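You operate a simulated robot arm through the tools that you are given. There is no shell and no other tool.

You are at the controls of a simulated two-armed robot. One attempt, no reset.

JOB
Clamp the key in the vice, glue round its slot, then push in the plastic block with the same number.
Fine: round brush, runny glue from the warmer; brush back in its stand, warmer's lid shut, warmer off at the end. A coat counts when it lies all over at full strength: go over it till it gets no stronger.

The check looks at the end state, three seconds after you hand in, the way a careful person would. Anything else that was tipped, shoved, dropped, spilled or broken makes it a failure. Lids that push on must go on centred and level and be pressed home; caps that screw on are set level and turned clockwise until they are tight.

ROBOT AND FRAMES
Two 7-joint arms with two-finger parallel grippers on one trunk that stands fixed in place. Base frame: the origin is at the foot of the trunk, x ahead of it, y to its left, z up; the work surface is at about z = 800. Lengths are in mm, angles in degrees, forces in N, time in s.
The left shoulder is at [80, 131, 947], the right one opposite. With the tool pointing down near the work surface each hand reaches from about 400 to 860 mm from the base axis, measured 20 degrees to its own side. Payload 1.57 kg a hand.
The TCP of each hand is the grasp point between the finger pads, 30 mm short of the fingertips. In the tool frame z runs along the fingers and y along their closing line. Largest opening 110 mm; finger width 24, thickness 12; the body of the gripper, 48 by 112 mm, starts 78 mm behind the TCP.
Orientation is told as [roll, pitch, yaw] about the base's x, y, z axes, in that order, counted from this pose: with the fingers straight down and closing along the base's y, the tool's x points along the base's -x, its y along +y and its z along -z.

CONTROLS
- The arms move only by the tool move_arm. It takes "left_moves", "right_moves" or both (then of equal length, played together; a hand with none holds still); each is a list of rows, each an object of numbers (a shift or turn left out is 0, a gripper value left out holds the last): "x", "y", "z": the shift along the tool's x, y, z in units of 30 mm (1.0 is 30 mm); "rx", "ry", "rz": the turn, a rotation vector about the tool's x, y, z in units of 6 degrees (1.0 is 6 degrees); "jaw": the gripper command, from -1 (fully open) to 1 (shut), values between in proportion. In form: [{"x": .., "y": .., "z": .., "rx": .., "ry": .., "rz": .., "jaw": ..}, ...]. A call has 1 to 20 rows; each row shifts and turns the commanded pose from where the row before left it, along the tool's axes as they then stand. A call with a number of a shift or a turn outside -1 to 1 is refused whole. Each row takes 0.2 s and may step no farther than 50 mm and 8.6 degrees from the row before; otherwise, or with a gripper value out of range, the whole call is refused. Where a pose cannot be reached the arm comes as near as it can. A force on the tool above 40 N (or 10 N above the force at the start of the call, whichever is more), or a blocked arm, ends the call early, and 0.2 s more pass. The fingers move at their own pace (about 108 mm/s each) and stop on an object; they squeeze with about 33 N. The grip force told is the motor's: it shows also when the fingers shut on nothing. Time passes only in rows, and 0.2 s behind the last, so rows that do not move let the fingers close. It gives the time, the measured TCP pose, the force on the tool (base axes), the opening and the grip force at its end, in the units of the frame above (readings bear some noise), with the torque about the TCP (base axes, N m) and any sound that the robot's microphone picked up.
- Cameras (640 x 400 px; columns grow to the right, rows downward): "scene" is now at [-49.6, -15.2, 1435.6]; the picture's right is [-0.19, -0.98, 0.00], its down [-0.40, 0.08, -0.91] and it looks along [0.90, -0.17, -0.41] (base axes); focal length 345 px, centre (320, 200). "left" rides on the left gripper at [70, -16, -141] in its tool frame; the picture's right is [0.23, 0.97, 0.00], its down [-0.86, 0.20, -0.48] and it looks along [-0.47, 0.11, 0.88] (tool axes); focal length 222 px, centre (320, 200). "right" rides on the right gripper at [70, 16, -141] in its tool frame; the picture's right is [-0.23, 0.97, 0.00], its down [-0.85, -0.20, -0.48] and it looks along [-0.47, -0.11, 0.88] (tool axes); focal length 222 px, centre (320, 200). There is no depth. A picture from a camera that has moved, and an enlarged one, comes with that camera's place and axes in the base frame and with its lens.
- snapshot(camera): a new picture of that camera. It takes no simulated time.
- pan_tilt(pan, tilt): turns the head with the scene camera to pan (to the left, within 109 degrees either way) and tilt (down, from -29 to 69), counted from straight ahead of the robot. It gives what a move gives.
- zoom(camera, box): a new picture of the part [left, top, right, bottom] of that camera's present view, enlarged. It takes no simulated time.
- hand_in(): hands the job in; it is judged then, once.

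Places have to be worked out from the pictures, the camera data and where the tool is seen. Open the grippers and draw the arms clear of the work before you hand the job in, unless the task says otherwise.

The tools are called after "Call:" by a JSON object that holds its "method" and its "body". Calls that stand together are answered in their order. move_arm: Moves the arms, as the interface text tells. Its arguments: {"type":"object","properties":{"left_moves":{"type":"array","items":{"type":"object","properties":{"x":{"type":"number"},"y":{"type":"number"},"z":{"type":"number"},"rx":{"type":"number"},"ry":{"type":"number"},"rz":{"type":"number"},"jaw":{"type":"number"}}}},"right_moves":{"type":"array","items":{"type":"object","properties":{"x":{"type":"number"},"y":{"type":"number"},"z":{"type":"number"},"rx":{"type":"number"},"ry":{"type":"number"},"rz":{"type":"number"},"jaw":{"type":"number"}}}}},"required":[]} The other tools are called the same way: pan_tilt (pan, tilt) turns the head that bears the scene camera; snapshot (camera) takes a picture; zoom (camera, box) takes an enlarged picture of a part of a camera's view; hand_in () hands the job in.

At the start:

```text
t: 0.0
left_tcp_pos: [509.3, 42.8, 1220.9]
left_tool_rot: [0.0, -0.1, 0.1]
left_contact_force: [-0.8, 0.2, 0.6]
left_wrist_torque: [-0.01, -0.01, 0.06]
left_width: 110.0
left_grasp_force: 0.1
right_tcp_pos: [526.6, -412.3, 1198.6]
right_tool_rot: [0.0, -0.1, 0.0]
right_contact_force: [0.3, 0.8, -0.1]
right_wrist_torque: [-0.06, 0.0, 0.01]
right_width: 109.9
right_grasp_force: 0.1
head pan, tilt (commanded): [-10.6, 24.2]
```

scene: 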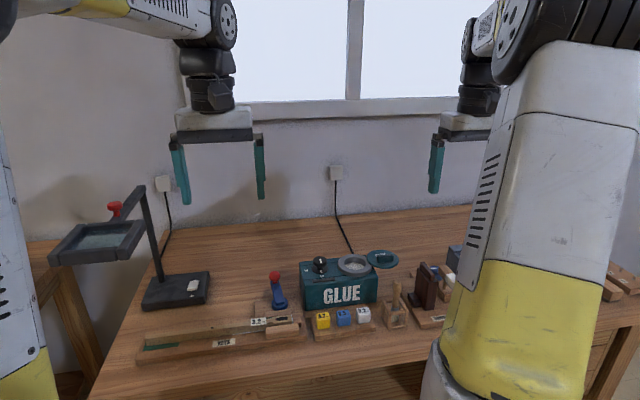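
right: 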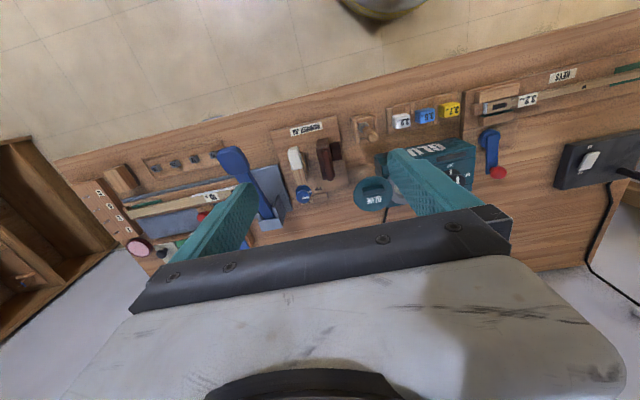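
left: 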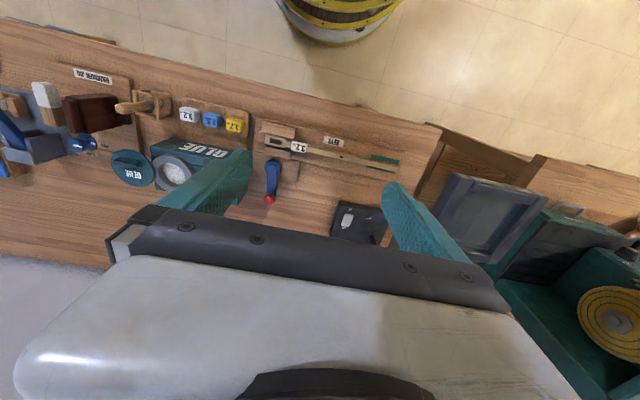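

I see a bench with a glue warmer, numbered blocks, key board and brush racks. I'll zoom in on several parts to understand the layout.

Call:
{"method": "zoom", "body": {"camera": "scene", "box": [120, 230, 320, 370]}}

Call:
{"method": "zoom", "body": {"camera": "scene", "box": [290, 230, 470, 350]}}

Call:
{"method": "zoom", "body": {"camera": "right", "box": [40, 80, 360, 280]}}

Call:
{"method": "zoom", "body": {"camera": "left", "box": [0, 50, 320, 250]}}

```text
2.86 times, centred on (220, 300) of scene
camera zoom: at [-49.6, -15.2, 1435.6], right [-0.19, -0.98, 0.0], down [-0.4, 0.08, -0.91], along [0.9, -0.17, -0.41], focal length 984 px, centre (606, -86)
```

zoom: 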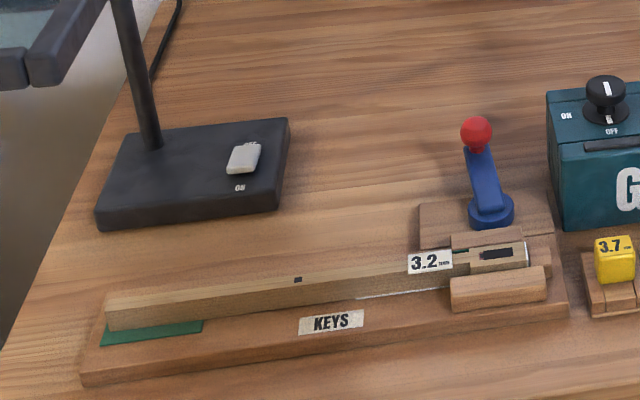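

```text
3.33 times, centred on (380, 290) of scene
camera zoom: at [-49.6, -15.2, 1435.6], right [-0.19, -0.98, 0.0], down [-0.4, 0.08, -0.91], along [0.9, -0.17, -0.41], focal length 1149 px, centre (120, -100)
```

zoom: 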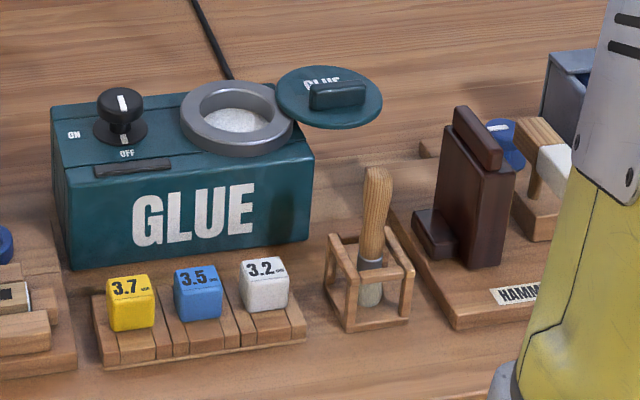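

```text
2.00 times, centred on (200, 180) of right
camera zoom: at [457.2, -395.9, 1340.7], right [0.23, 0.97, 0.0], down [0.85, -0.2, 0.48], along [0.47, -0.11, -0.88], focal length 444 px, centre (560, 240)
```

zoom: 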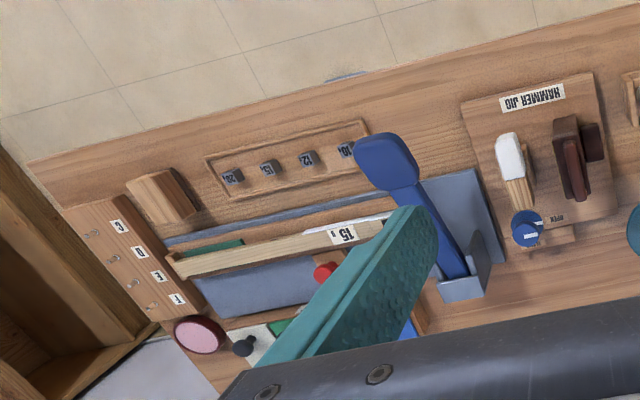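

```text
2.00 times, centred on (160, 150) of left
camera zoom: at [438.9, 25.7, 1362.8], right [-0.23, 0.97, 0.0], down [0.86, 0.2, 0.48], along [0.47, 0.11, -0.88], focal length 444 px, centre (640, 300)
```

zoom: 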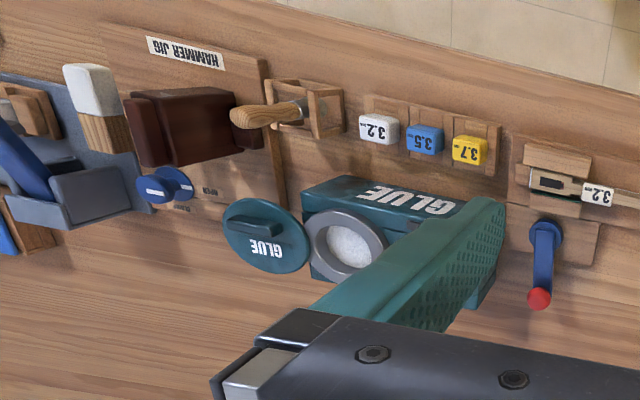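

I'll turn the head to look straight at the vice and the warmer for better detail.

Call:
{"method": "pan_tilt", "body": {"pan": 5, "tilt": 42}}

Call:
{"method": "snapshot", "body": {"camera": "scene"}}

```text
t: 0.8
left_tcp_pos: [510.8, 42.9, 1221.6]
left_tool_rot: [0.0, 0.0, -0.1]
left_contact_force: [-0.5, -1.0, -0.5]
left_wrist_torque: [-0.01, -0.03, -0.01]
left_width: 110.0
left_grasp_force: 0.0
right_tcp_pos: [525.4, -412.5, 1198.6]
right_tool_rot: [0.0, 0.0, -0.1]
right_contact_force: [0.2, 0.0, 0.0]
right_wrist_torque: [0.02, 0.01, 0.0]
right_width: 110.1
right_grasp_force: 0.0
head pan, tilt (commanded): [5.0, 42.0]
```

```text
taken
camera scene: at [-57.0, 9.1, 1408.1], right [0.09, -1.0, 0.0], down [-0.67, -0.06, -0.74], along [0.74, 0.06, -0.67], focal length 345 px, centre (320, 200)
```

scene: 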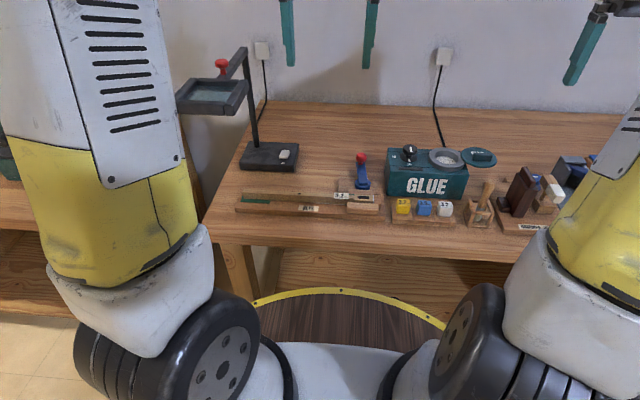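

Call:
{"method": "zoom", "body": {"camera": "scene", "box": [320, 145, 400, 225]}}

Call:
{"method": "zoom", "body": {"camera": "scene", "box": [380, 135, 510, 235]}}

Call:
{"method": "zoom", "body": {"camera": "scene", "box": [220, 130, 340, 220]}}

```text
5.00 times, centred on (360, 185) of scene
camera zoom: at [-57.0, 9.1, 1408.1], right [0.09, -1.0, 0.0], down [-0.67, -0.06, -0.74], along [0.74, 0.06, -0.67], focal length 1723 px, centre (120, 275)
```

zoom: 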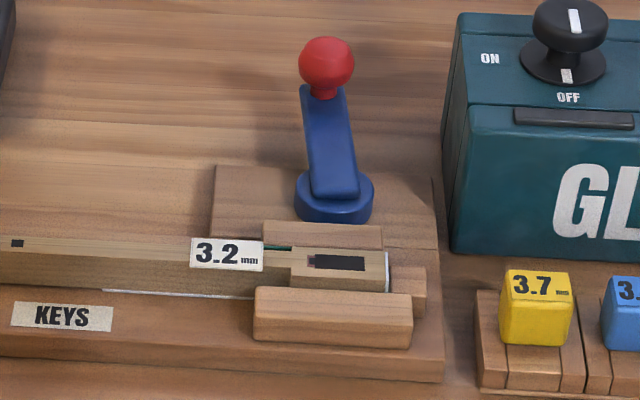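

```text
4.00 times, centred on (445, 185) of scene
camera zoom: at [-57.0, 9.1, 1408.1], right [0.09, -1.0, 0.0], down [-0.67, -0.06, -0.74], along [0.74, 0.06, -0.67], focal length 1378 px, centre (-180, 260)
```

zoom: 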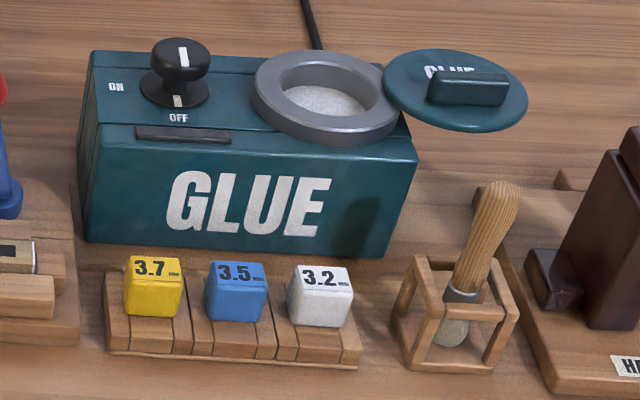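

```text
4.44 times, centred on (280, 175) of scene
camera zoom: at [-57.0, 9.1, 1408.1], right [0.09, -1.0, 0.0], down [-0.67, -0.06, -0.74], along [0.74, 0.06, -0.67], focal length 1531 px, centre (498, 311)
```

zoom: 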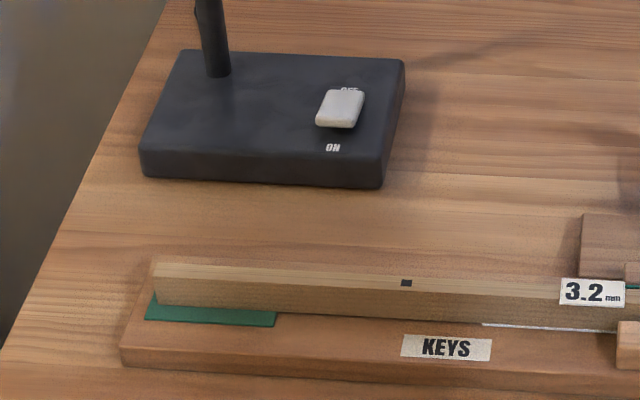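

The zoom seems to render real detail, so I'll zoom in more tightly on the vice, the knob, the pot and lid, and the brush.

Call:
{"method": "zoom", "body": {"camera": "scene", "box": [336, 180, 384, 210]}}

Call:
{"method": "zoom", "body": {"camera": "scene", "box": [424, 140, 504, 190]}}

Call:
{"method": "zoom", "body": {"camera": "scene", "box": [458, 175, 506, 235]}}

Call:
{"method": "zoom", "body": {"camera": "left", "box": [100, 80, 250, 174]}}

Call:
{"method": "zoom", "body": {"camera": "left", "box": [245, 110, 405, 210]}}

```text
13.33 times, centred on (360, 195) of scene
camera zoom: at [-57.0, 9.1, 1408.1], right [0.09, -1.0, 0.0], down [-0.67, -0.06, -0.74], along [0.74, 0.06, -0.67], focal length 4594 px, centre (-213, 267)
```

zoom: 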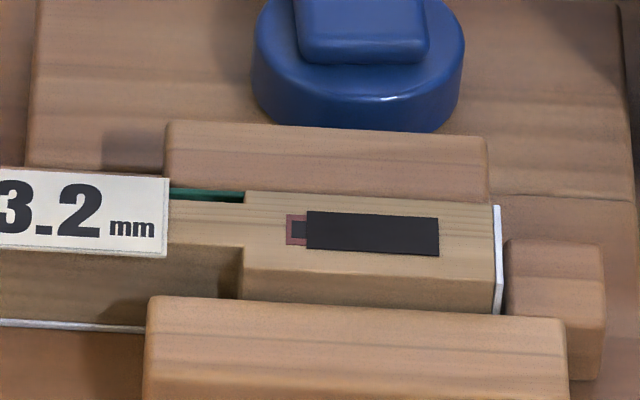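

```text
8.00 times, centred on (464, 165) of scene
camera zoom: at [-57.0, 9.1, 1408.1], right [0.09, -1.0, 0.0], down [-0.67, -0.06, -0.74], along [0.74, 0.06, -0.67], focal length 2756 px, centre (-832, 480)
```

zoom: 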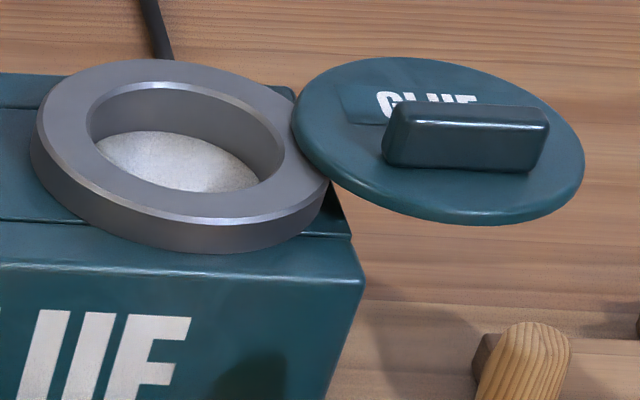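

```text
6.67 times, centred on (482, 205) of scene
camera zoom: at [-57.0, 9.1, 1408.1], right [0.09, -1.0, 0.0], down [-0.67, -0.06, -0.74], along [0.74, 0.06, -0.67], focal length 2297 px, centre (-760, 167)
```

zoom: 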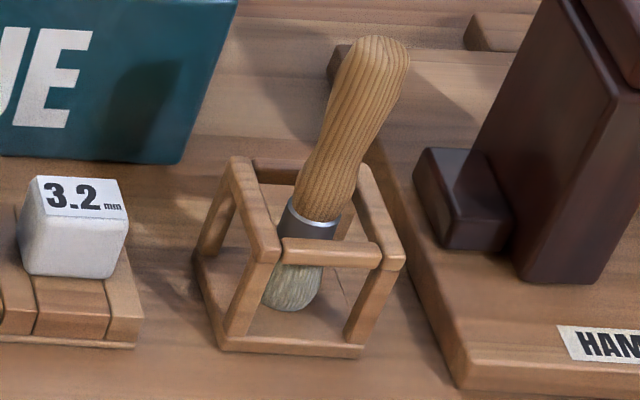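

```text
4.26 times, centred on (175, 127) of left
camera zoom: at [438.9, 25.7, 1362.8], right [-0.23, 0.97, 0.0], down [0.86, 0.2, 0.48], along [0.47, 0.11, -0.88], focal length 945 px, centre (937, 511)
```

zoom: 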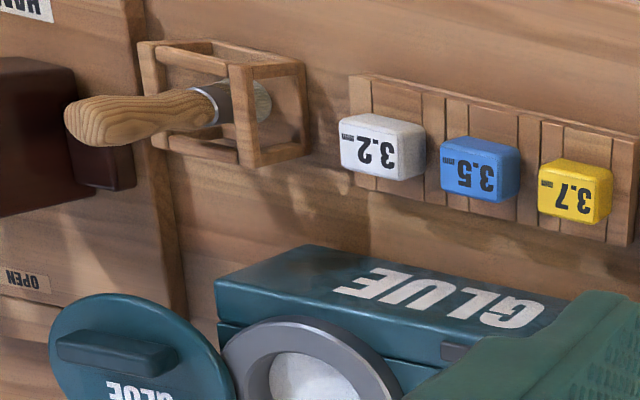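

```text
4.00 times, centred on (325, 160) of left
camera zoom: at [438.9, 25.7, 1362.8], right [-0.23, 0.97, 0.0], down [0.86, 0.2, 0.48], along [0.47, 0.11, -0.88], focal length 888 px, centre (300, 360)
```

zoom: 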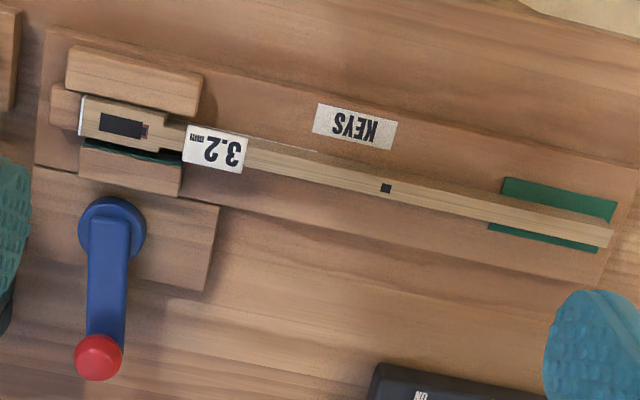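

Call:
{"method": "zoom", "body": {"camera": "scene", "box": [354, 192, 374, 204]}}

Call:
{"method": "zoom", "body": {"camera": "left", "box": [260, 120, 300, 160]}}

Call:
{"method": "zoom", "body": {"camera": "scene", "box": [396, 142, 426, 172]}}

Call:
{"method": "zoom", "body": {"camera": "scene", "box": [430, 146, 466, 170]}}

Call:
{"method": "zoom", "body": {"camera": "scene", "box": [386, 190, 466, 230]}}

```text
16.00 times, centred on (364, 198) of scene
camera zoom: at [-57.0, 9.1, 1408.1], right [0.09, -1.0, 0.0], down [-0.67, -0.06, -0.74], along [0.74, 0.06, -0.67], focal length 5513 px, centre (-384, 232)
```

zoom: 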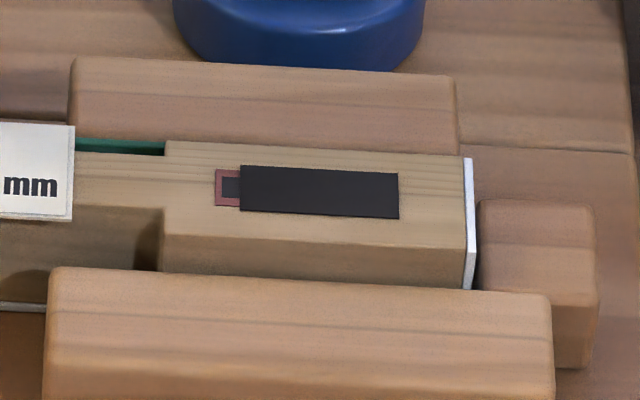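

```text
10.00 times, centred on (280, 140) of left
camera zoom: at [438.9, 25.7, 1362.8], right [-0.23, 0.97, 0.0], down [0.86, 0.2, 0.48], along [0.47, 0.11, -0.88], focal length 2221 px, centre (720, 800)
```

zoom: 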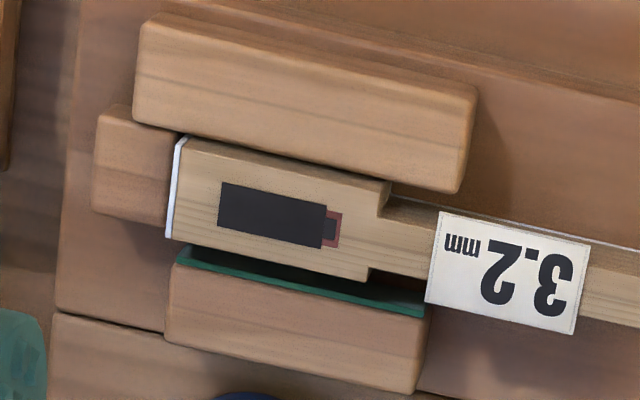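

```text
13.33 times, centred on (411, 157) of scene
camera zoom: at [-57.0, 9.1, 1408.1], right [0.09, -1.0, 0.0], down [-0.67, -0.06, -0.74], along [0.74, 0.06, -0.67], focal length 4594 px, centre (-893, 773)
```

zoom: 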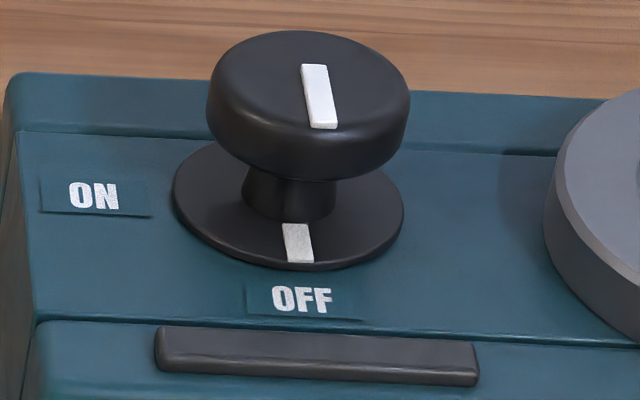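

```text
16.00 times, centred on (448, 158) of scene
camera zoom: at [-57.0, 9.1, 1408.1], right [0.09, -1.0, 0.0], down [-0.67, -0.06, -0.74], along [0.74, 0.06, -0.67], focal length 5513 px, centre (-1728, 872)
```

zoom: 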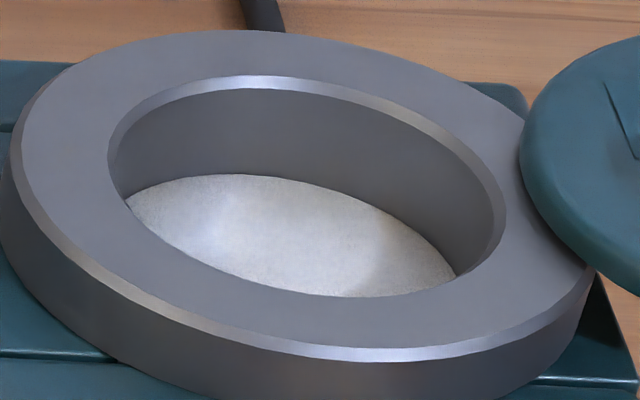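

```text
8.00 times, centred on (426, 210) of scene
camera zoom: at [-57.0, 9.1, 1408.1], right [0.09, -1.0, 0.0], down [-0.67, -0.06, -0.74], along [0.74, 0.06, -0.67], focal length 2756 px, centre (-528, 120)
```

zoom: 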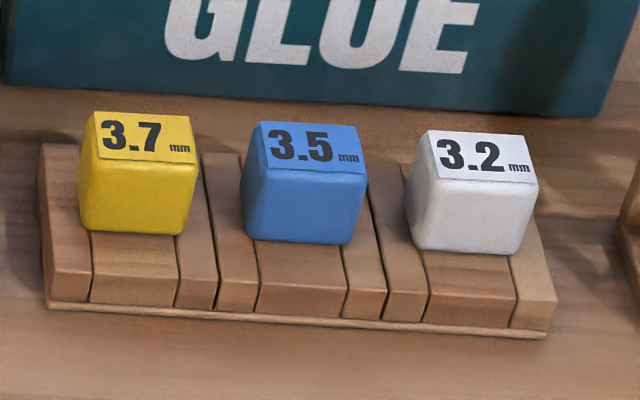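

Call:
{"method": "zoom", "body": {"camera": "scene", "box": [340, 145, 384, 195]}}

Call:
{"method": "zoom", "body": {"camera": "left", "box": [250, 150, 310, 210]}}

Call:
{"method": "zoom", "body": {"camera": "right", "box": [460, 90, 580, 190]}}

Call:
{"method": "zoom", "body": {"camera": "right", "box": [340, 90, 480, 220]}}

```text
8.00 times, centred on (362, 170) of scene
camera zoom: at [-57.0, 9.1, 1408.1], right [0.09, -1.0, 0.0], down [-0.67, -0.06, -0.74], along [0.74, 0.06, -0.67], focal length 2756 px, centre (-16, 440)
```

zoom: 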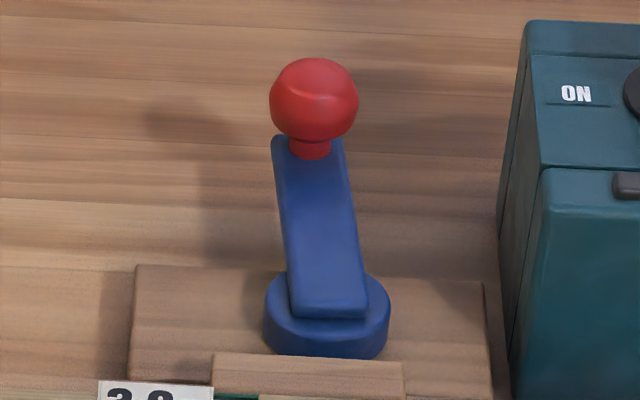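

```text
6.67 times, centred on (280, 180) of left
camera zoom: at [438.9, 25.7, 1362.8], right [-0.23, 0.97, 0.0], down [0.86, 0.2, 0.48], along [0.47, 0.11, -0.88], focal length 1481 px, centre (587, 333)
```

zoom: 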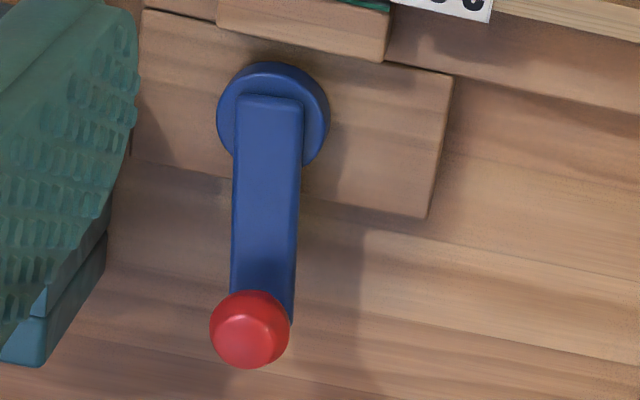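

```text
4.00 times, centred on (520, 140) of right
camera zoom: at [457.2, -395.9, 1340.7], right [0.23, 0.97, 0.0], down [0.85, -0.2, 0.48], along [0.47, -0.11, -0.88], focal length 888 px, centre (-480, 440)
```

zoom: 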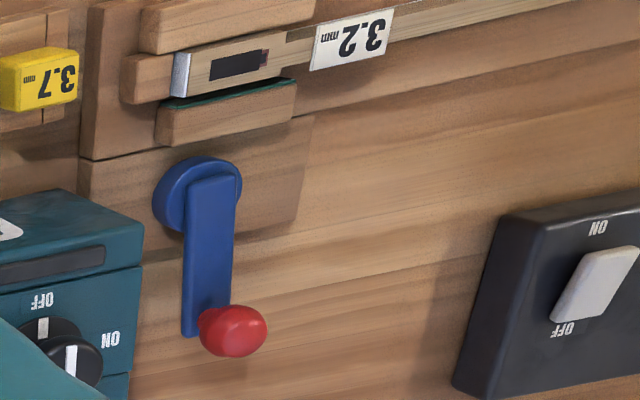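

```text
3.08 times, centred on (410, 155) of right
camera zoom: at [457.2, -395.9, 1340.7], right [0.23, 0.97, 0.0], down [0.85, -0.2, 0.48], along [0.47, -0.11, -0.88], focal length 684 px, centre (43, 338)
```

zoom: 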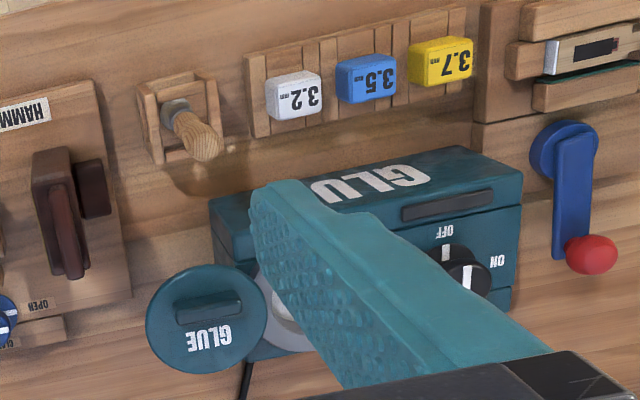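

The warmer knob points at OFF and sits at about (704, -158, 913). The vice lever's ball is at about (733, -37, 861), and the slot is at about (589, -45, 840). I'll move the right hand above the knob for a closer look, and shift the left hand nearer to the vice at a safe height.

Call:
{"method": "move_arm", "body": {"right_moves": [{"x": -0.659, "y": 0.941, "z": 0.552}, {"x": -0.659, "y": 0.941, "z": 0.552}, {"x": -0.659, "y": 0.941, "z": 0.552}, {"x": -0.659, "y": 0.941, "z": 0.552}, {"x": -0.659, "y": 0.941, "z": 0.552}, {"x": -0.659, "y": 0.941, "z": 0.552}, {"x": -0.659, "y": 0.941, "z": 0.552}, {"x": -0.659, "y": 0.941, "z": 0.552}, {"x": -0.659, "y": 0.941, "z": 0.552}]}}

Call:
{"method": "snapshot", "body": {"camera": "right"}}

Call:
{"method": "snapshot", "body": {"camera": "scene"}}

```text
t: 2.8
left_tcp_pos: [510.2, 42.2, 1222.0]
left_tool_rot: [-0.1, 0.0, 0.0]
left_contact_force: [-0.2, 0.6, 0.3]
left_wrist_torque: [0.0, -0.02, -0.03]
left_width: 110.1
left_grasp_force: 0.0
right_tcp_pos: [704.5, -159.1, 1049.1]
right_tool_rot: [0.0, -0.2, -0.1]
right_contact_force: [-1.5, 0.0, 0.1]
right_wrist_torque: [0.0, -0.02, -0.04]
right_width: 110.2
right_grasp_force: 0.0
head pan, tilt (commanded): [5.0, 42.0]
```

```text
taken
camera right: at [635.3, -142.0, 1190.6], right [0.23, 0.97, 0.0], down [0.85, -0.2, 0.48], along [0.47, -0.11, -0.88], focal length 222 px, centre (320, 200)
```

right: 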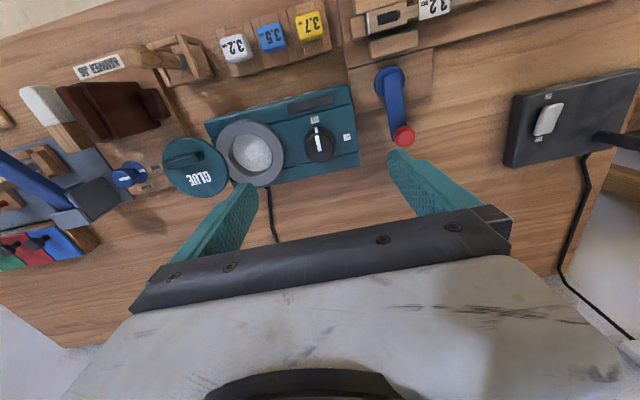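

```text
taken
camera scene: at [-57.3, 9.0, 1408.0], right [0.09, -1.0, 0.0], down [-0.67, -0.06, -0.74], along [0.74, 0.06, -0.67], focal length 345 px, centre (320, 200)
```

scene: 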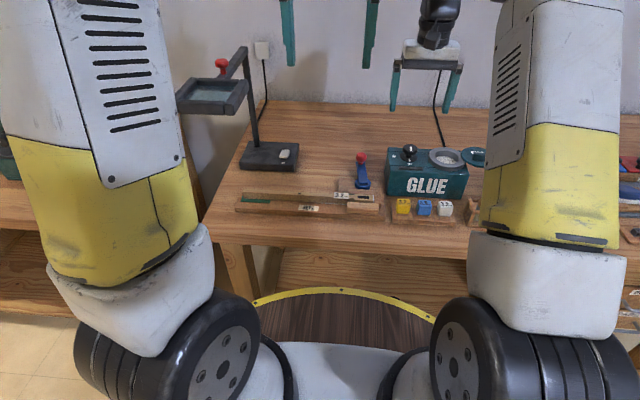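

Call:
{"method": "zoom", "body": {"camera": "right", "box": [150, 80, 370, 210]}}

Call:
{"method": "zoom", "body": {"camera": "right", "box": [150, 110, 290, 200]}}

Call:
{"method": "zoom", "body": {"camera": "right", "box": [340, 0, 440, 60]}}

Call:
{"method": "zoom", "body": {"camera": "right", "box": [140, 10, 350, 110]}}

```text
2.91 times, centred on (260, 145) of right
camera zoom: at [635.3, -142.0, 1190.6], right [0.23, 0.97, 0.0], down [0.85, -0.2, 0.48], along [0.47, -0.11, -0.88], focal length 646 px, centre (494, 360)
```

zoom: 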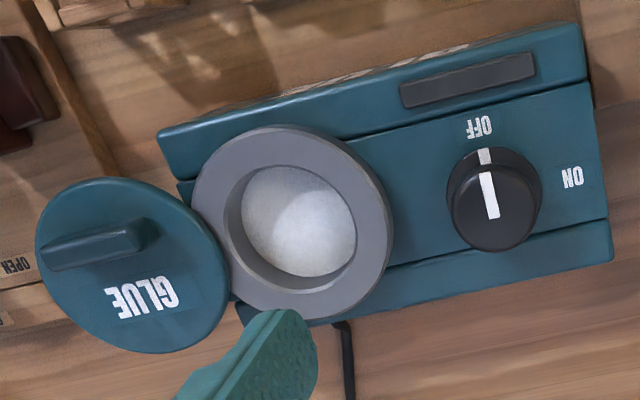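

```text
4.44 times, centred on (220, 155) of right
camera zoom: at [635.3, -142.0, 1190.6], right [0.23, 0.97, 0.0], down [0.85, -0.2, 0.48], along [0.47, -0.11, -0.88], focal length 987 px, centre (764, 400)
```

zoom: 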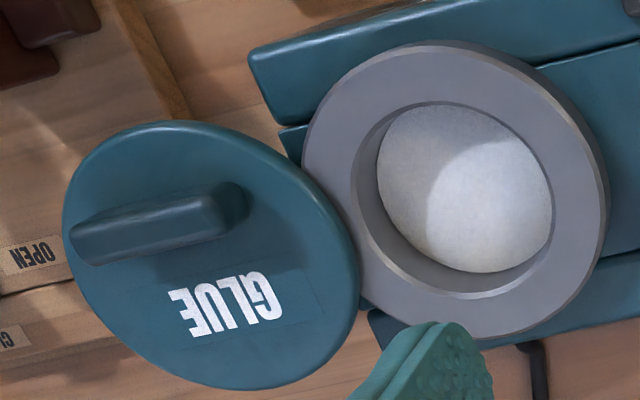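

```text
6.40 times, centred on (390, 30) of right
camera zoom: at [635.3, -142.0, 1190.6], right [0.23, 0.97, 0.0], down [0.85, -0.2, 0.48], along [0.47, -0.11, -0.88], focal length 1422 px, centre (-128, 1288)
```

zoom: 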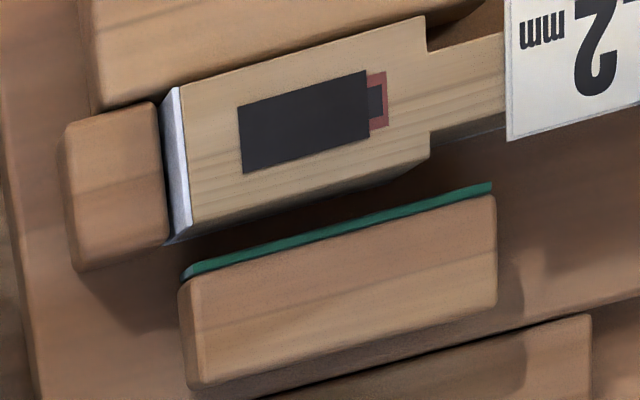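

```text
3.05 times, centred on (245, 60) of right
camera zoom: at [635.3, -142.0, 1190.6], right [0.23, 0.97, 0.0], down [0.85, -0.2, 0.48], along [0.47, -0.11, -0.88], focal length 677 px, centre (549, 627)
```

zoom: 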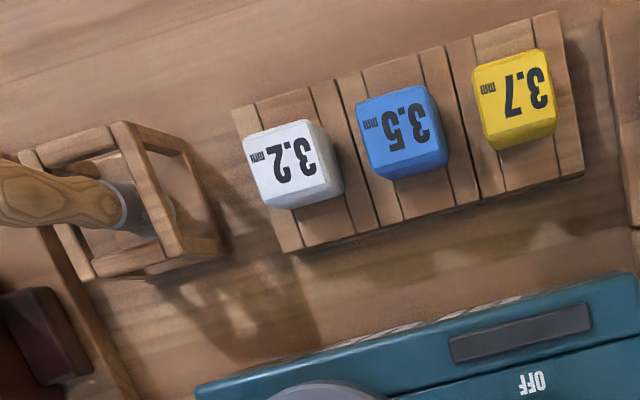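

The close view puts the knob cap at about (706, -158), spanning z 901–913, with the warmer top at z≈883. I'll go down with a 50 mm opening so the fingertips reach z≈891, then close on the cap.

Call:
{"method": "move_arm", "body": {"right_moves": [{"x": -0.01, "y": 0.007, "z": 0.853, "jaw": 0.09}, {"x": -0.01, "y": 0.007, "z": 0.853}, {"x": -0.01, "y": 0.007, "z": 0.853}, {"x": -0.01, "y": 0.007, "z": 0.853}, {"x": -0.01, "y": 0.007, "z": 0.853}, {"z": 0}]}}

Call:
{"method": "snapshot", "body": {"camera": "right"}}

Call:
{"method": "zoom", "body": {"camera": "scene", "box": [380, 110, 480, 190]}}

```text
t: 4.2
left_tcp_pos: [509.4, 43.3, 1222.3]
left_tool_rot: [0.0, 0.1, 0.0]
left_contact_force: [-0.1, 0.1, 0.1]
left_wrist_torque: [-0.02, 0.01, -0.04]
left_width: 110.0
left_grasp_force: 0.2
right_tcp_pos: [705.8, -157.6, 920.4]
right_tool_rot: [0.1, 0.0, 0.0]
right_contact_force: [0.4, 0.5, -0.7]
right_wrist_torque: [0.0, -0.03, 0.02]
right_width: 50.3
right_grasp_force: 0.1
head pan, tilt (commanded): [5.0, 42.0]
```

```text
taken
camera right: at [637.3, -140.7, 1062.1], right [0.23, 0.97, 0.0], down [0.85, -0.2, 0.48], along [0.47, -0.11, -0.88], focal length 222 px, centre (320, 200)
```

right: 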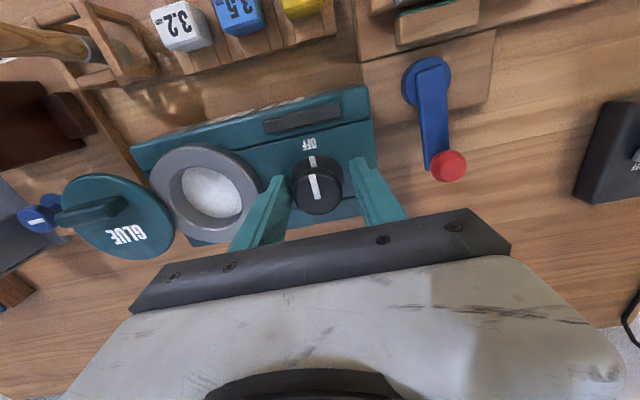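

```text
5.00 times, centred on (430, 150) of scene
camera zoom: at [-57.0, 9.2, 1408.0], right [0.09, -1.0, 0.0], down [-0.67, -0.06, -0.74], along [0.74, 0.06, -0.67], focal length 1723 px, centre (-230, 450)
```

zoom: 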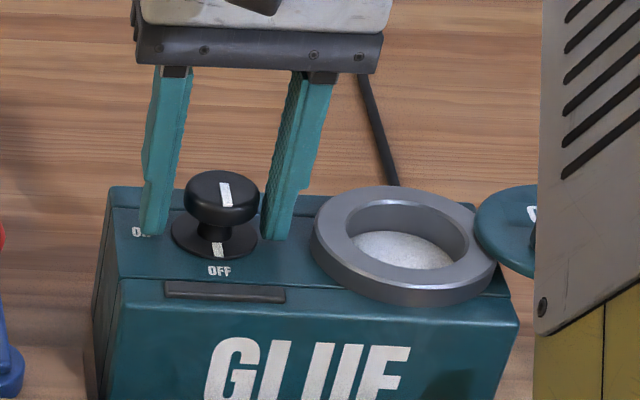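

The fingers straddle the knob cap evenly, so I'm closing on it now.

Call:
{"method": "move_arm", "body": {"right_moves": [{"jaw": 1}, {"z": 0}, {"z": 0}]}}

Call:
{"method": "zoom", "body": {"camera": "right", "box": [230, 110, 430, 250]}}

```text
t: 5.0
left_tcp_pos: [510.2, 42.3, 1221.8]
left_tool_rot: [0.0, -0.1, -0.1]
left_contact_force: [0.7, 0.3, -0.3]
left_wrist_torque: [-0.01, -0.03, -0.03]
left_width: 110.1
left_grasp_force: 0.0
right_tcp_pos: [706.3, -160.3, 919.9]
right_tool_rot: [-0.1, 0.0, -0.2]
right_contact_force: [0.6, -15.3, -2.6]
right_wrist_torque: [-0.36, -0.21, -0.09]
right_width: 37.5
right_grasp_force: 43.4
head pan, tilt (commanded): [5.0, 42.0]
```

```text
2.86 times, centred on (330, 180) of right
camera zoom: at [637.4, -143.1, 1062.1], right [0.23, 0.97, 0.0], down [0.85, -0.2, 0.48], along [0.47, -0.11, -0.88], focal length 635 px, centre (291, 257)
```

zoom: 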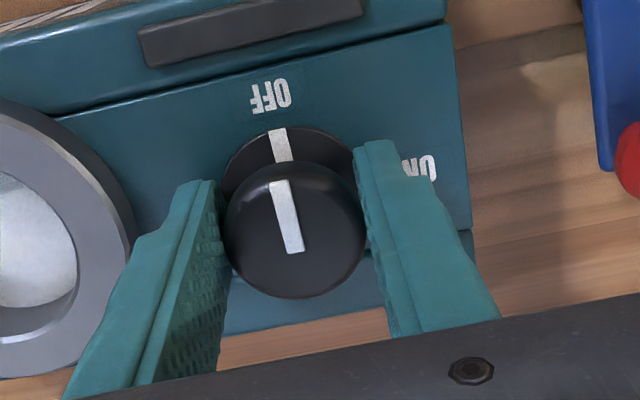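

The grip is at 37.5 mm with about 15 N of sideways offset. I'll shift the command 2.7 mm to relieve that, then start turning clockwise (seen from above) toward ON.

Call:
{"method": "move_arm", "body": {"right_moves": [{"y": -0.09}, {"rz": 1}, {"rz": 1}, {"rz": 1}, {"rz": 1}]}}

Call:
{"method": "zoom", "body": {"camera": "scene", "box": [390, 130, 470, 190]}}

```text
t: 6.2
left_tcp_pos: [511.4, 43.7, 1221.3]
left_tool_rot: [0.0, 0.1, -0.1]
left_contact_force: [-0.4, 0.2, 0.3]
left_wrist_torque: [0.06, 0.01, -0.03]
left_width: 109.8
left_grasp_force: 0.0
right_tcp_pos: [706.6, -158.5, 920.7]
right_tool_rot: [0.1, 0.1, -24.0]
right_contact_force: [5.6, 2.0, -16.2]
right_wrist_torque: [0.1, -0.3, 0.02]
right_width: 37.3
right_grasp_force: 43.9
head pan, tilt (commanded): [5.0, 42.0]
```

```text
6.67 times, centred on (430, 160) of scene
camera zoom: at [-56.2, 9.2, 1408.0], right [0.09, -1.0, 0.0], down [-0.67, -0.06, -0.74], along [0.74, 0.06, -0.67], focal length 2297 px, centre (-413, 467)
```

zoom: 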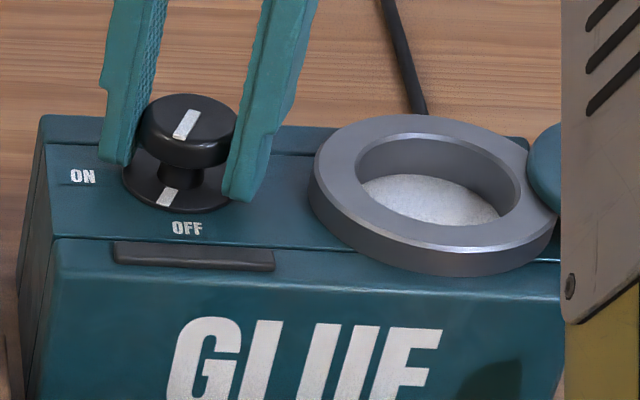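

The knob is turning with the hand (mark about 24° off OFF). I'll keep turning.

Call:
{"method": "move_arm", "body": {"right_moves": [{"rz": 1}, {"rz": 1}, {"rz": 1}, {"rz": 1}, {"rz": 1}, {"rz": 1}, {"rz": 1}]}}

Call:
{"method": "zoom", "body": {"camera": "scene", "box": [390, 130, 470, 190]}}

```text
t: 7.5
left_tcp_pos: [510.7, 42.8, 1221.9]
left_tool_rot: [0.0, 0.1, -0.2]
left_contact_force: [-0.7, 0.3, 0.1]
left_wrist_torque: [-0.02, 0.01, -0.01]
left_width: 110.3
left_grasp_force: 0.1
right_tcp_pos: [707.5, -157.4, 920.0]
right_tool_rot: [0.5, 0.0, -56.1]
right_contact_force: [10.7, 4.9, -11.4]
right_wrist_torque: [-0.1, -0.84, 0.08]
right_width: 37.7
right_grasp_force: 43.9
head pan, tilt (commanded): [5.0, 42.0]
stopped in row 6 (right hand): the force on the tool passed its limit at 41 N (the readings are from after the stop); the commanded pose is now the measured one
```

```text
6.67 times, centred on (430, 160) of scene
camera zoom: at [-56.2, 9.3, 1408.0], right [0.09, -1.0, 0.0], down [-0.67, -0.06, -0.74], along [0.74, 0.06, -0.67], focal length 2297 px, centre (-413, 467)
```

zoom: 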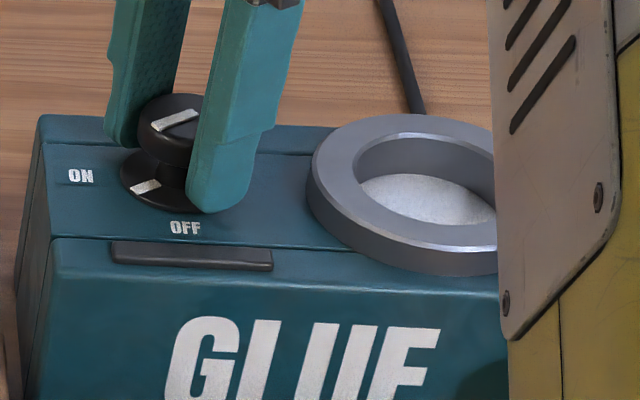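

The call stopped at about 56° because of side force: my grip centre is a little off the knob's axis. I'll open, shift slightly, regrip and check the force.

Call:
{"method": "move_arm", "body": {"right_moves": [{"jaw": 0.09}, {"z": 0}]}}

Call:
{"method": "zoom", "body": {"camera": "right", "box": [230, 110, 430, 250]}}

Call:
{"method": "zoom", "body": {"camera": "scene", "box": [390, 130, 470, 190]}}

```text
t: 8.1
left_tcp_pos: [511.4, 42.7, 1221.8]
left_tool_rot: [-0.1, 0.0, -0.2]
left_contact_force: [0.1, 0.3, -0.7]
left_wrist_torque: [0.04, 0.0, 0.03]
left_width: 110.0
left_grasp_force: 0.0
right_tcp_pos: [705.6, -158.1, 920.8]
right_tool_rot: [0.3, 0.1, -56.1]
right_contact_force: [-0.1, -0.4, 0.1]
right_wrist_torque: [0.01, 0.02, -0.04]
right_width: 49.9
right_grasp_force: 0.0
head pan, tilt (commanded): [5.0, 42.0]
```

```text
2.86 times, centred on (330, 180) of right
camera zoom: at [681.5, -91.4, 1063.3], right [0.94, 0.35, 0.0], down [0.31, -0.82, 0.48], along [0.17, -0.44, -0.88], focal length 635 px, centre (291, 257)
```

zoom: 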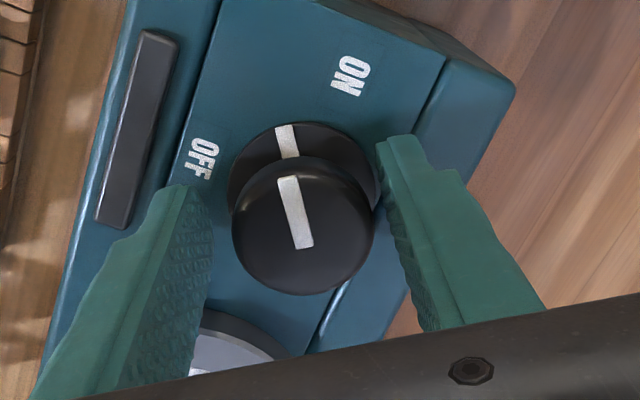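

```text
6.67 times, centred on (430, 160) of scene
camera zoom: at [-57.1, 9.1, 1408.0], right [0.09, -1.0, 0.0], down [-0.67, -0.06, -0.74], along [0.74, 0.06, -0.67], focal length 2297 px, centre (-413, 467)
```

zoom: 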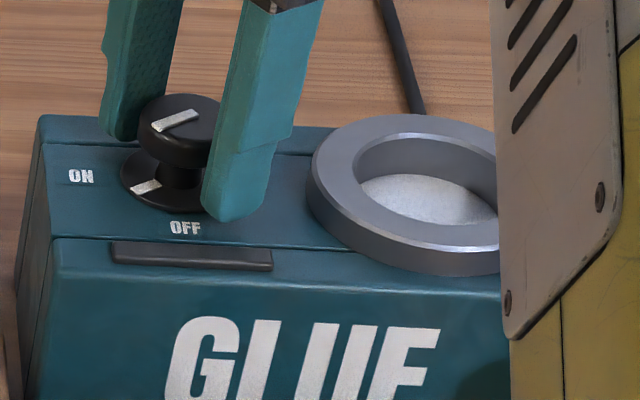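

The pictures put the knob centre at (710.5, -159.5), so my TCP is about 4.5 mm short in x. I'll recentre, regrip, and turn about 12° more.

Call:
{"method": "move_arm", "body": {"right_moves": [{"x": -0.111, "y": 0.106}, {"jaw": 1}, {"z": 0}, {"z": 0}, {"rz": 1}, {"rz": 1}]}}

Call:
{"method": "zoom", "body": {"camera": "scene", "box": [390, 130, 470, 190]}}

```text
t: 9.5
left_tcp_pos: [508.9, 42.8, 1221.9]
left_tool_rot: [0.1, -0.1, -0.1]
left_contact_force: [0.1, -0.6, 0.7]
left_wrist_torque: [0.01, 0.03, 0.0]
left_width: 109.8
left_grasp_force: 0.1
right_tcp_pos: [709.4, -159.9, 919.9]
right_tool_rot: [0.1, 0.1, -68.2]
right_contact_force: [-12.7, -5.8, 3.1]
right_wrist_torque: [-0.74, -0.04, 0.0]
right_width: 37.5
right_grasp_force: 43.7
head pan, tilt (commanded): [5.0, 42.0]
```

```text
6.67 times, centred on (430, 160) of scene
camera zoom: at [-57.7, 9.0, 1408.0], right [0.09, -1.0, 0.0], down [-0.67, -0.06, -0.74], along [0.74, 0.06, -0.67], focal length 2297 px, centre (-413, 467)
```

zoom: 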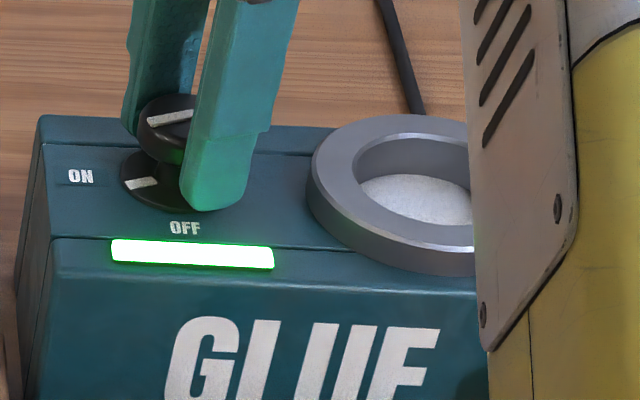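

The indicator bar has lit green, so the warmer is on. I'll turn the rest of the way to the ON mark, with a small recentring, then release.

Call:
{"method": "move_arm", "body": {"right_moves": [{"y": -0.05, "rz": 0.8}, {"rz": 0.9}, {"rz": 0.9}, {"rz": 0.9}]}}

Call:
{"method": "zoom", "body": {"camera": "scene", "box": [390, 130, 470, 190]}}

```text
t: 10.5
left_tcp_pos: [510.6, 42.9, 1220.8]
left_tool_rot: [0.0, 0.0, 0.0]
left_contact_force: [-0.4, 0.0, 0.1]
left_wrist_torque: [0.03, -0.01, -0.04]
left_width: 109.9
left_grasp_force: 0.0
right_tcp_pos: [711.0, -160.2, 921.0]
right_tool_rot: [0.3, 0.2, -89.2]
right_contact_force: [1.1, -6.8, -6.6]
right_wrist_torque: [-0.54, -0.13, 0.02]
right_width: 37.6
right_grasp_force: 43.5
head pan, tilt (commanded): [5.0, 42.0]
```

```text
6.67 times, centred on (430, 160) of scene
camera zoom: at [-56.6, 8.9, 1408.0], right [0.09, -1.0, 0.0], down [-0.67, -0.06, -0.74], along [0.74, 0.06, -0.67], focal length 2297 px, centre (-413, 467)
```

zoom: 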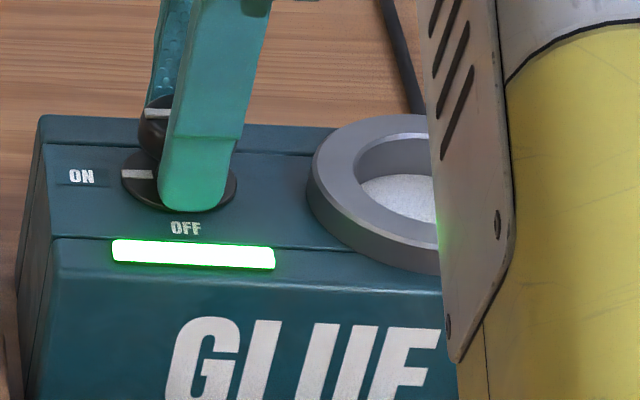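

The mark now points at ON and the light is green. I'll open, rise clear, and rotate the hand back.

Call:
{"method": "move_arm", "body": {"right_moves": [{"jaw": 0}, {"z": 0}, {"z": -0.9}, {"z": -1}, {"z": -1}, {"z": -1}, {"rz": -1}, {"rz": -1}, {"rz": -1}, {"rz": -1}, {"rz": -1}, {"rz": -1}, {"rz": -1}, {"rz": -1}, {"rz": -1}, {"rz": -1}, {"rz": -1}, {"rz": -1}, {"rz": -1}, {"rz": -1}]}}

Call:
{"method": "zoom", "body": {"camera": "scene", "box": [380, 130, 510, 230]}}

```text
t: 14.7
left_tcp_pos: [509.6, 42.8, 1222.0]
left_tool_rot: [0.0, 0.0, 0.1]
left_contact_force: [0.1, -0.5, -0.8]
left_wrist_torque: [0.04, 0.0, -0.01]
left_width: 109.9
left_grasp_force: 0.1
right_tcp_pos: [708.8, -160.2, 1038.7]
right_tool_rot: [0.2, -0.1, -4.9]
right_contact_force: [-0.4, 0.0, -0.3]
right_wrist_torque: [0.0, 0.02, 0.0]
right_width: 55.3
right_grasp_force: 0.0
head pan, tilt (commanded): [5.0, 42.0]
```

```text
4.00 times, centred on (445, 180) of scene
camera zoom: at [-57.0, 9.2, 1408.0], right [0.09, -1.0, 0.0], down [-0.67, -0.06, -0.74], along [0.74, 0.06, -0.67], focal length 1378 px, centre (-180, 280)
```

zoom: 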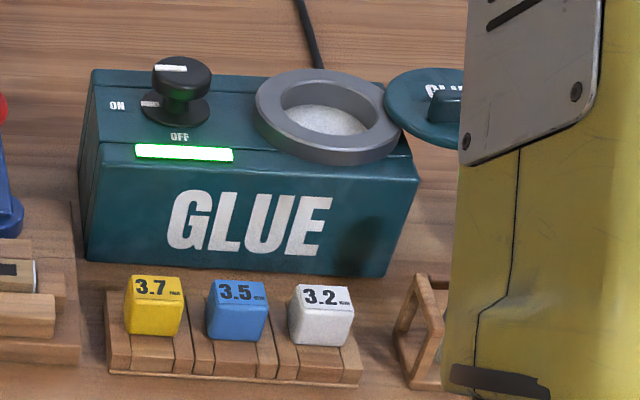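

The warmer is on. Now I'll move the right hand over the brush and stand area, and the left hand over the vice, to look closely.

Call:
{"method": "move_arm", "body": {"right_moves": [{"x": 0.606, "y": -0.944, "rz": -0.8}, {"x": 0.606, "y": -0.944}, {"x": 0.606, "y": -0.944}, {"x": 0.606, "y": -0.944}, {"x": 0.606, "y": -0.944}, {"x": 0.606, "y": -0.944}], "left_moves": [{"x": -0.611, "y": -0.278, "z": 0.956}, {"x": -0.611, "y": -0.278, "z": 0.956}, {"x": -0.611, "y": -0.278, "z": 0.956}, {"x": -0.611, "y": -0.278, "z": 0.956}, {"x": -0.611, "y": -0.278, "z": 0.956}, {"x": -0.611, "y": -0.278, "z": 0.956}]}}

Call:
{"method": "snapshot", "body": {"camera": "right"}}

Call:
{"method": "snapshot", "body": {"camera": "left"}}

Call:
{"method": "snapshot", "body": {"camera": "scene"}}

```text
t: 16.1
left_tcp_pos: [619.9, -6.0, 1049.6]
left_tool_rot: [-0.1, 0.0, 0.1]
left_contact_force: [-0.6, -0.1, 0.2]
left_wrist_torque: [-0.01, -0.01, -0.01]
left_width: 109.9
left_grasp_force: 0.0
right_tcp_pos: [595.3, -326.9, 1038.4]
right_tool_rot: [0.2, -0.2, -0.2]
right_contact_force: [0.4, 0.7, -0.3]
right_wrist_torque: [-0.05, -0.01, 0.0]
right_width: 55.0
right_grasp_force: 0.1
head pan, tilt (commanded): [5.0, 42.0]
```

```text
taken
camera right: at [527.0, -309.8, 1179.6], right [0.23, 0.97, 0.0], down [0.85, -0.2, 0.48], along [0.47, -0.11, -0.88], focal length 222 px, centre (320, 200)
```

right: 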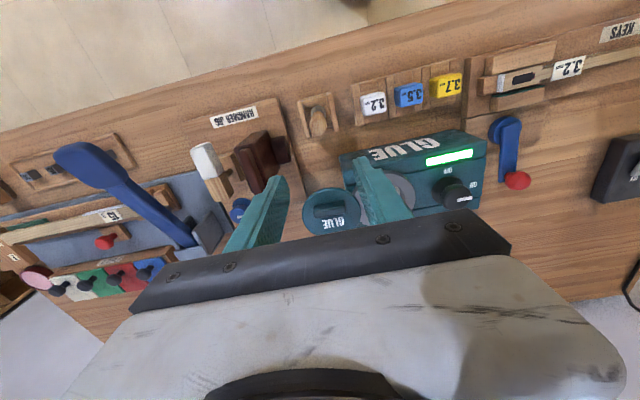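

```text
taken
camera left: at [549.0, -23.1, 1190.5], right [-0.23, 0.97, 0.0], down [0.85, 0.2, 0.48], along [0.47, 0.11, -0.88], focal length 222 px, centre (320, 200)
```

left: 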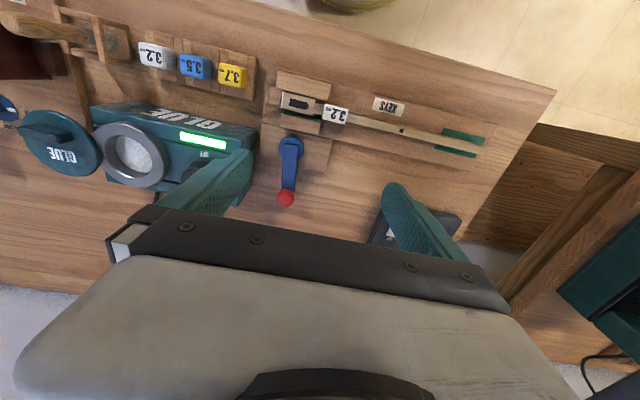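

```text
taken
camera scene: at [-57.2, 9.5, 1408.0], right [0.09, -1.0, 0.0], down [-0.67, -0.06, -0.74], along [0.74, 0.06, -0.67], focal length 345 px, centre (320, 200)
```

scene: 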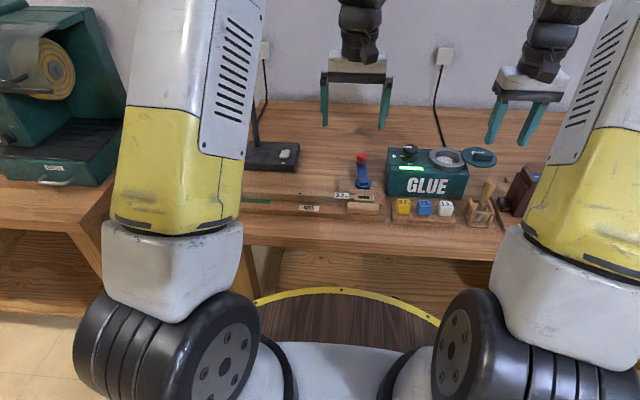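

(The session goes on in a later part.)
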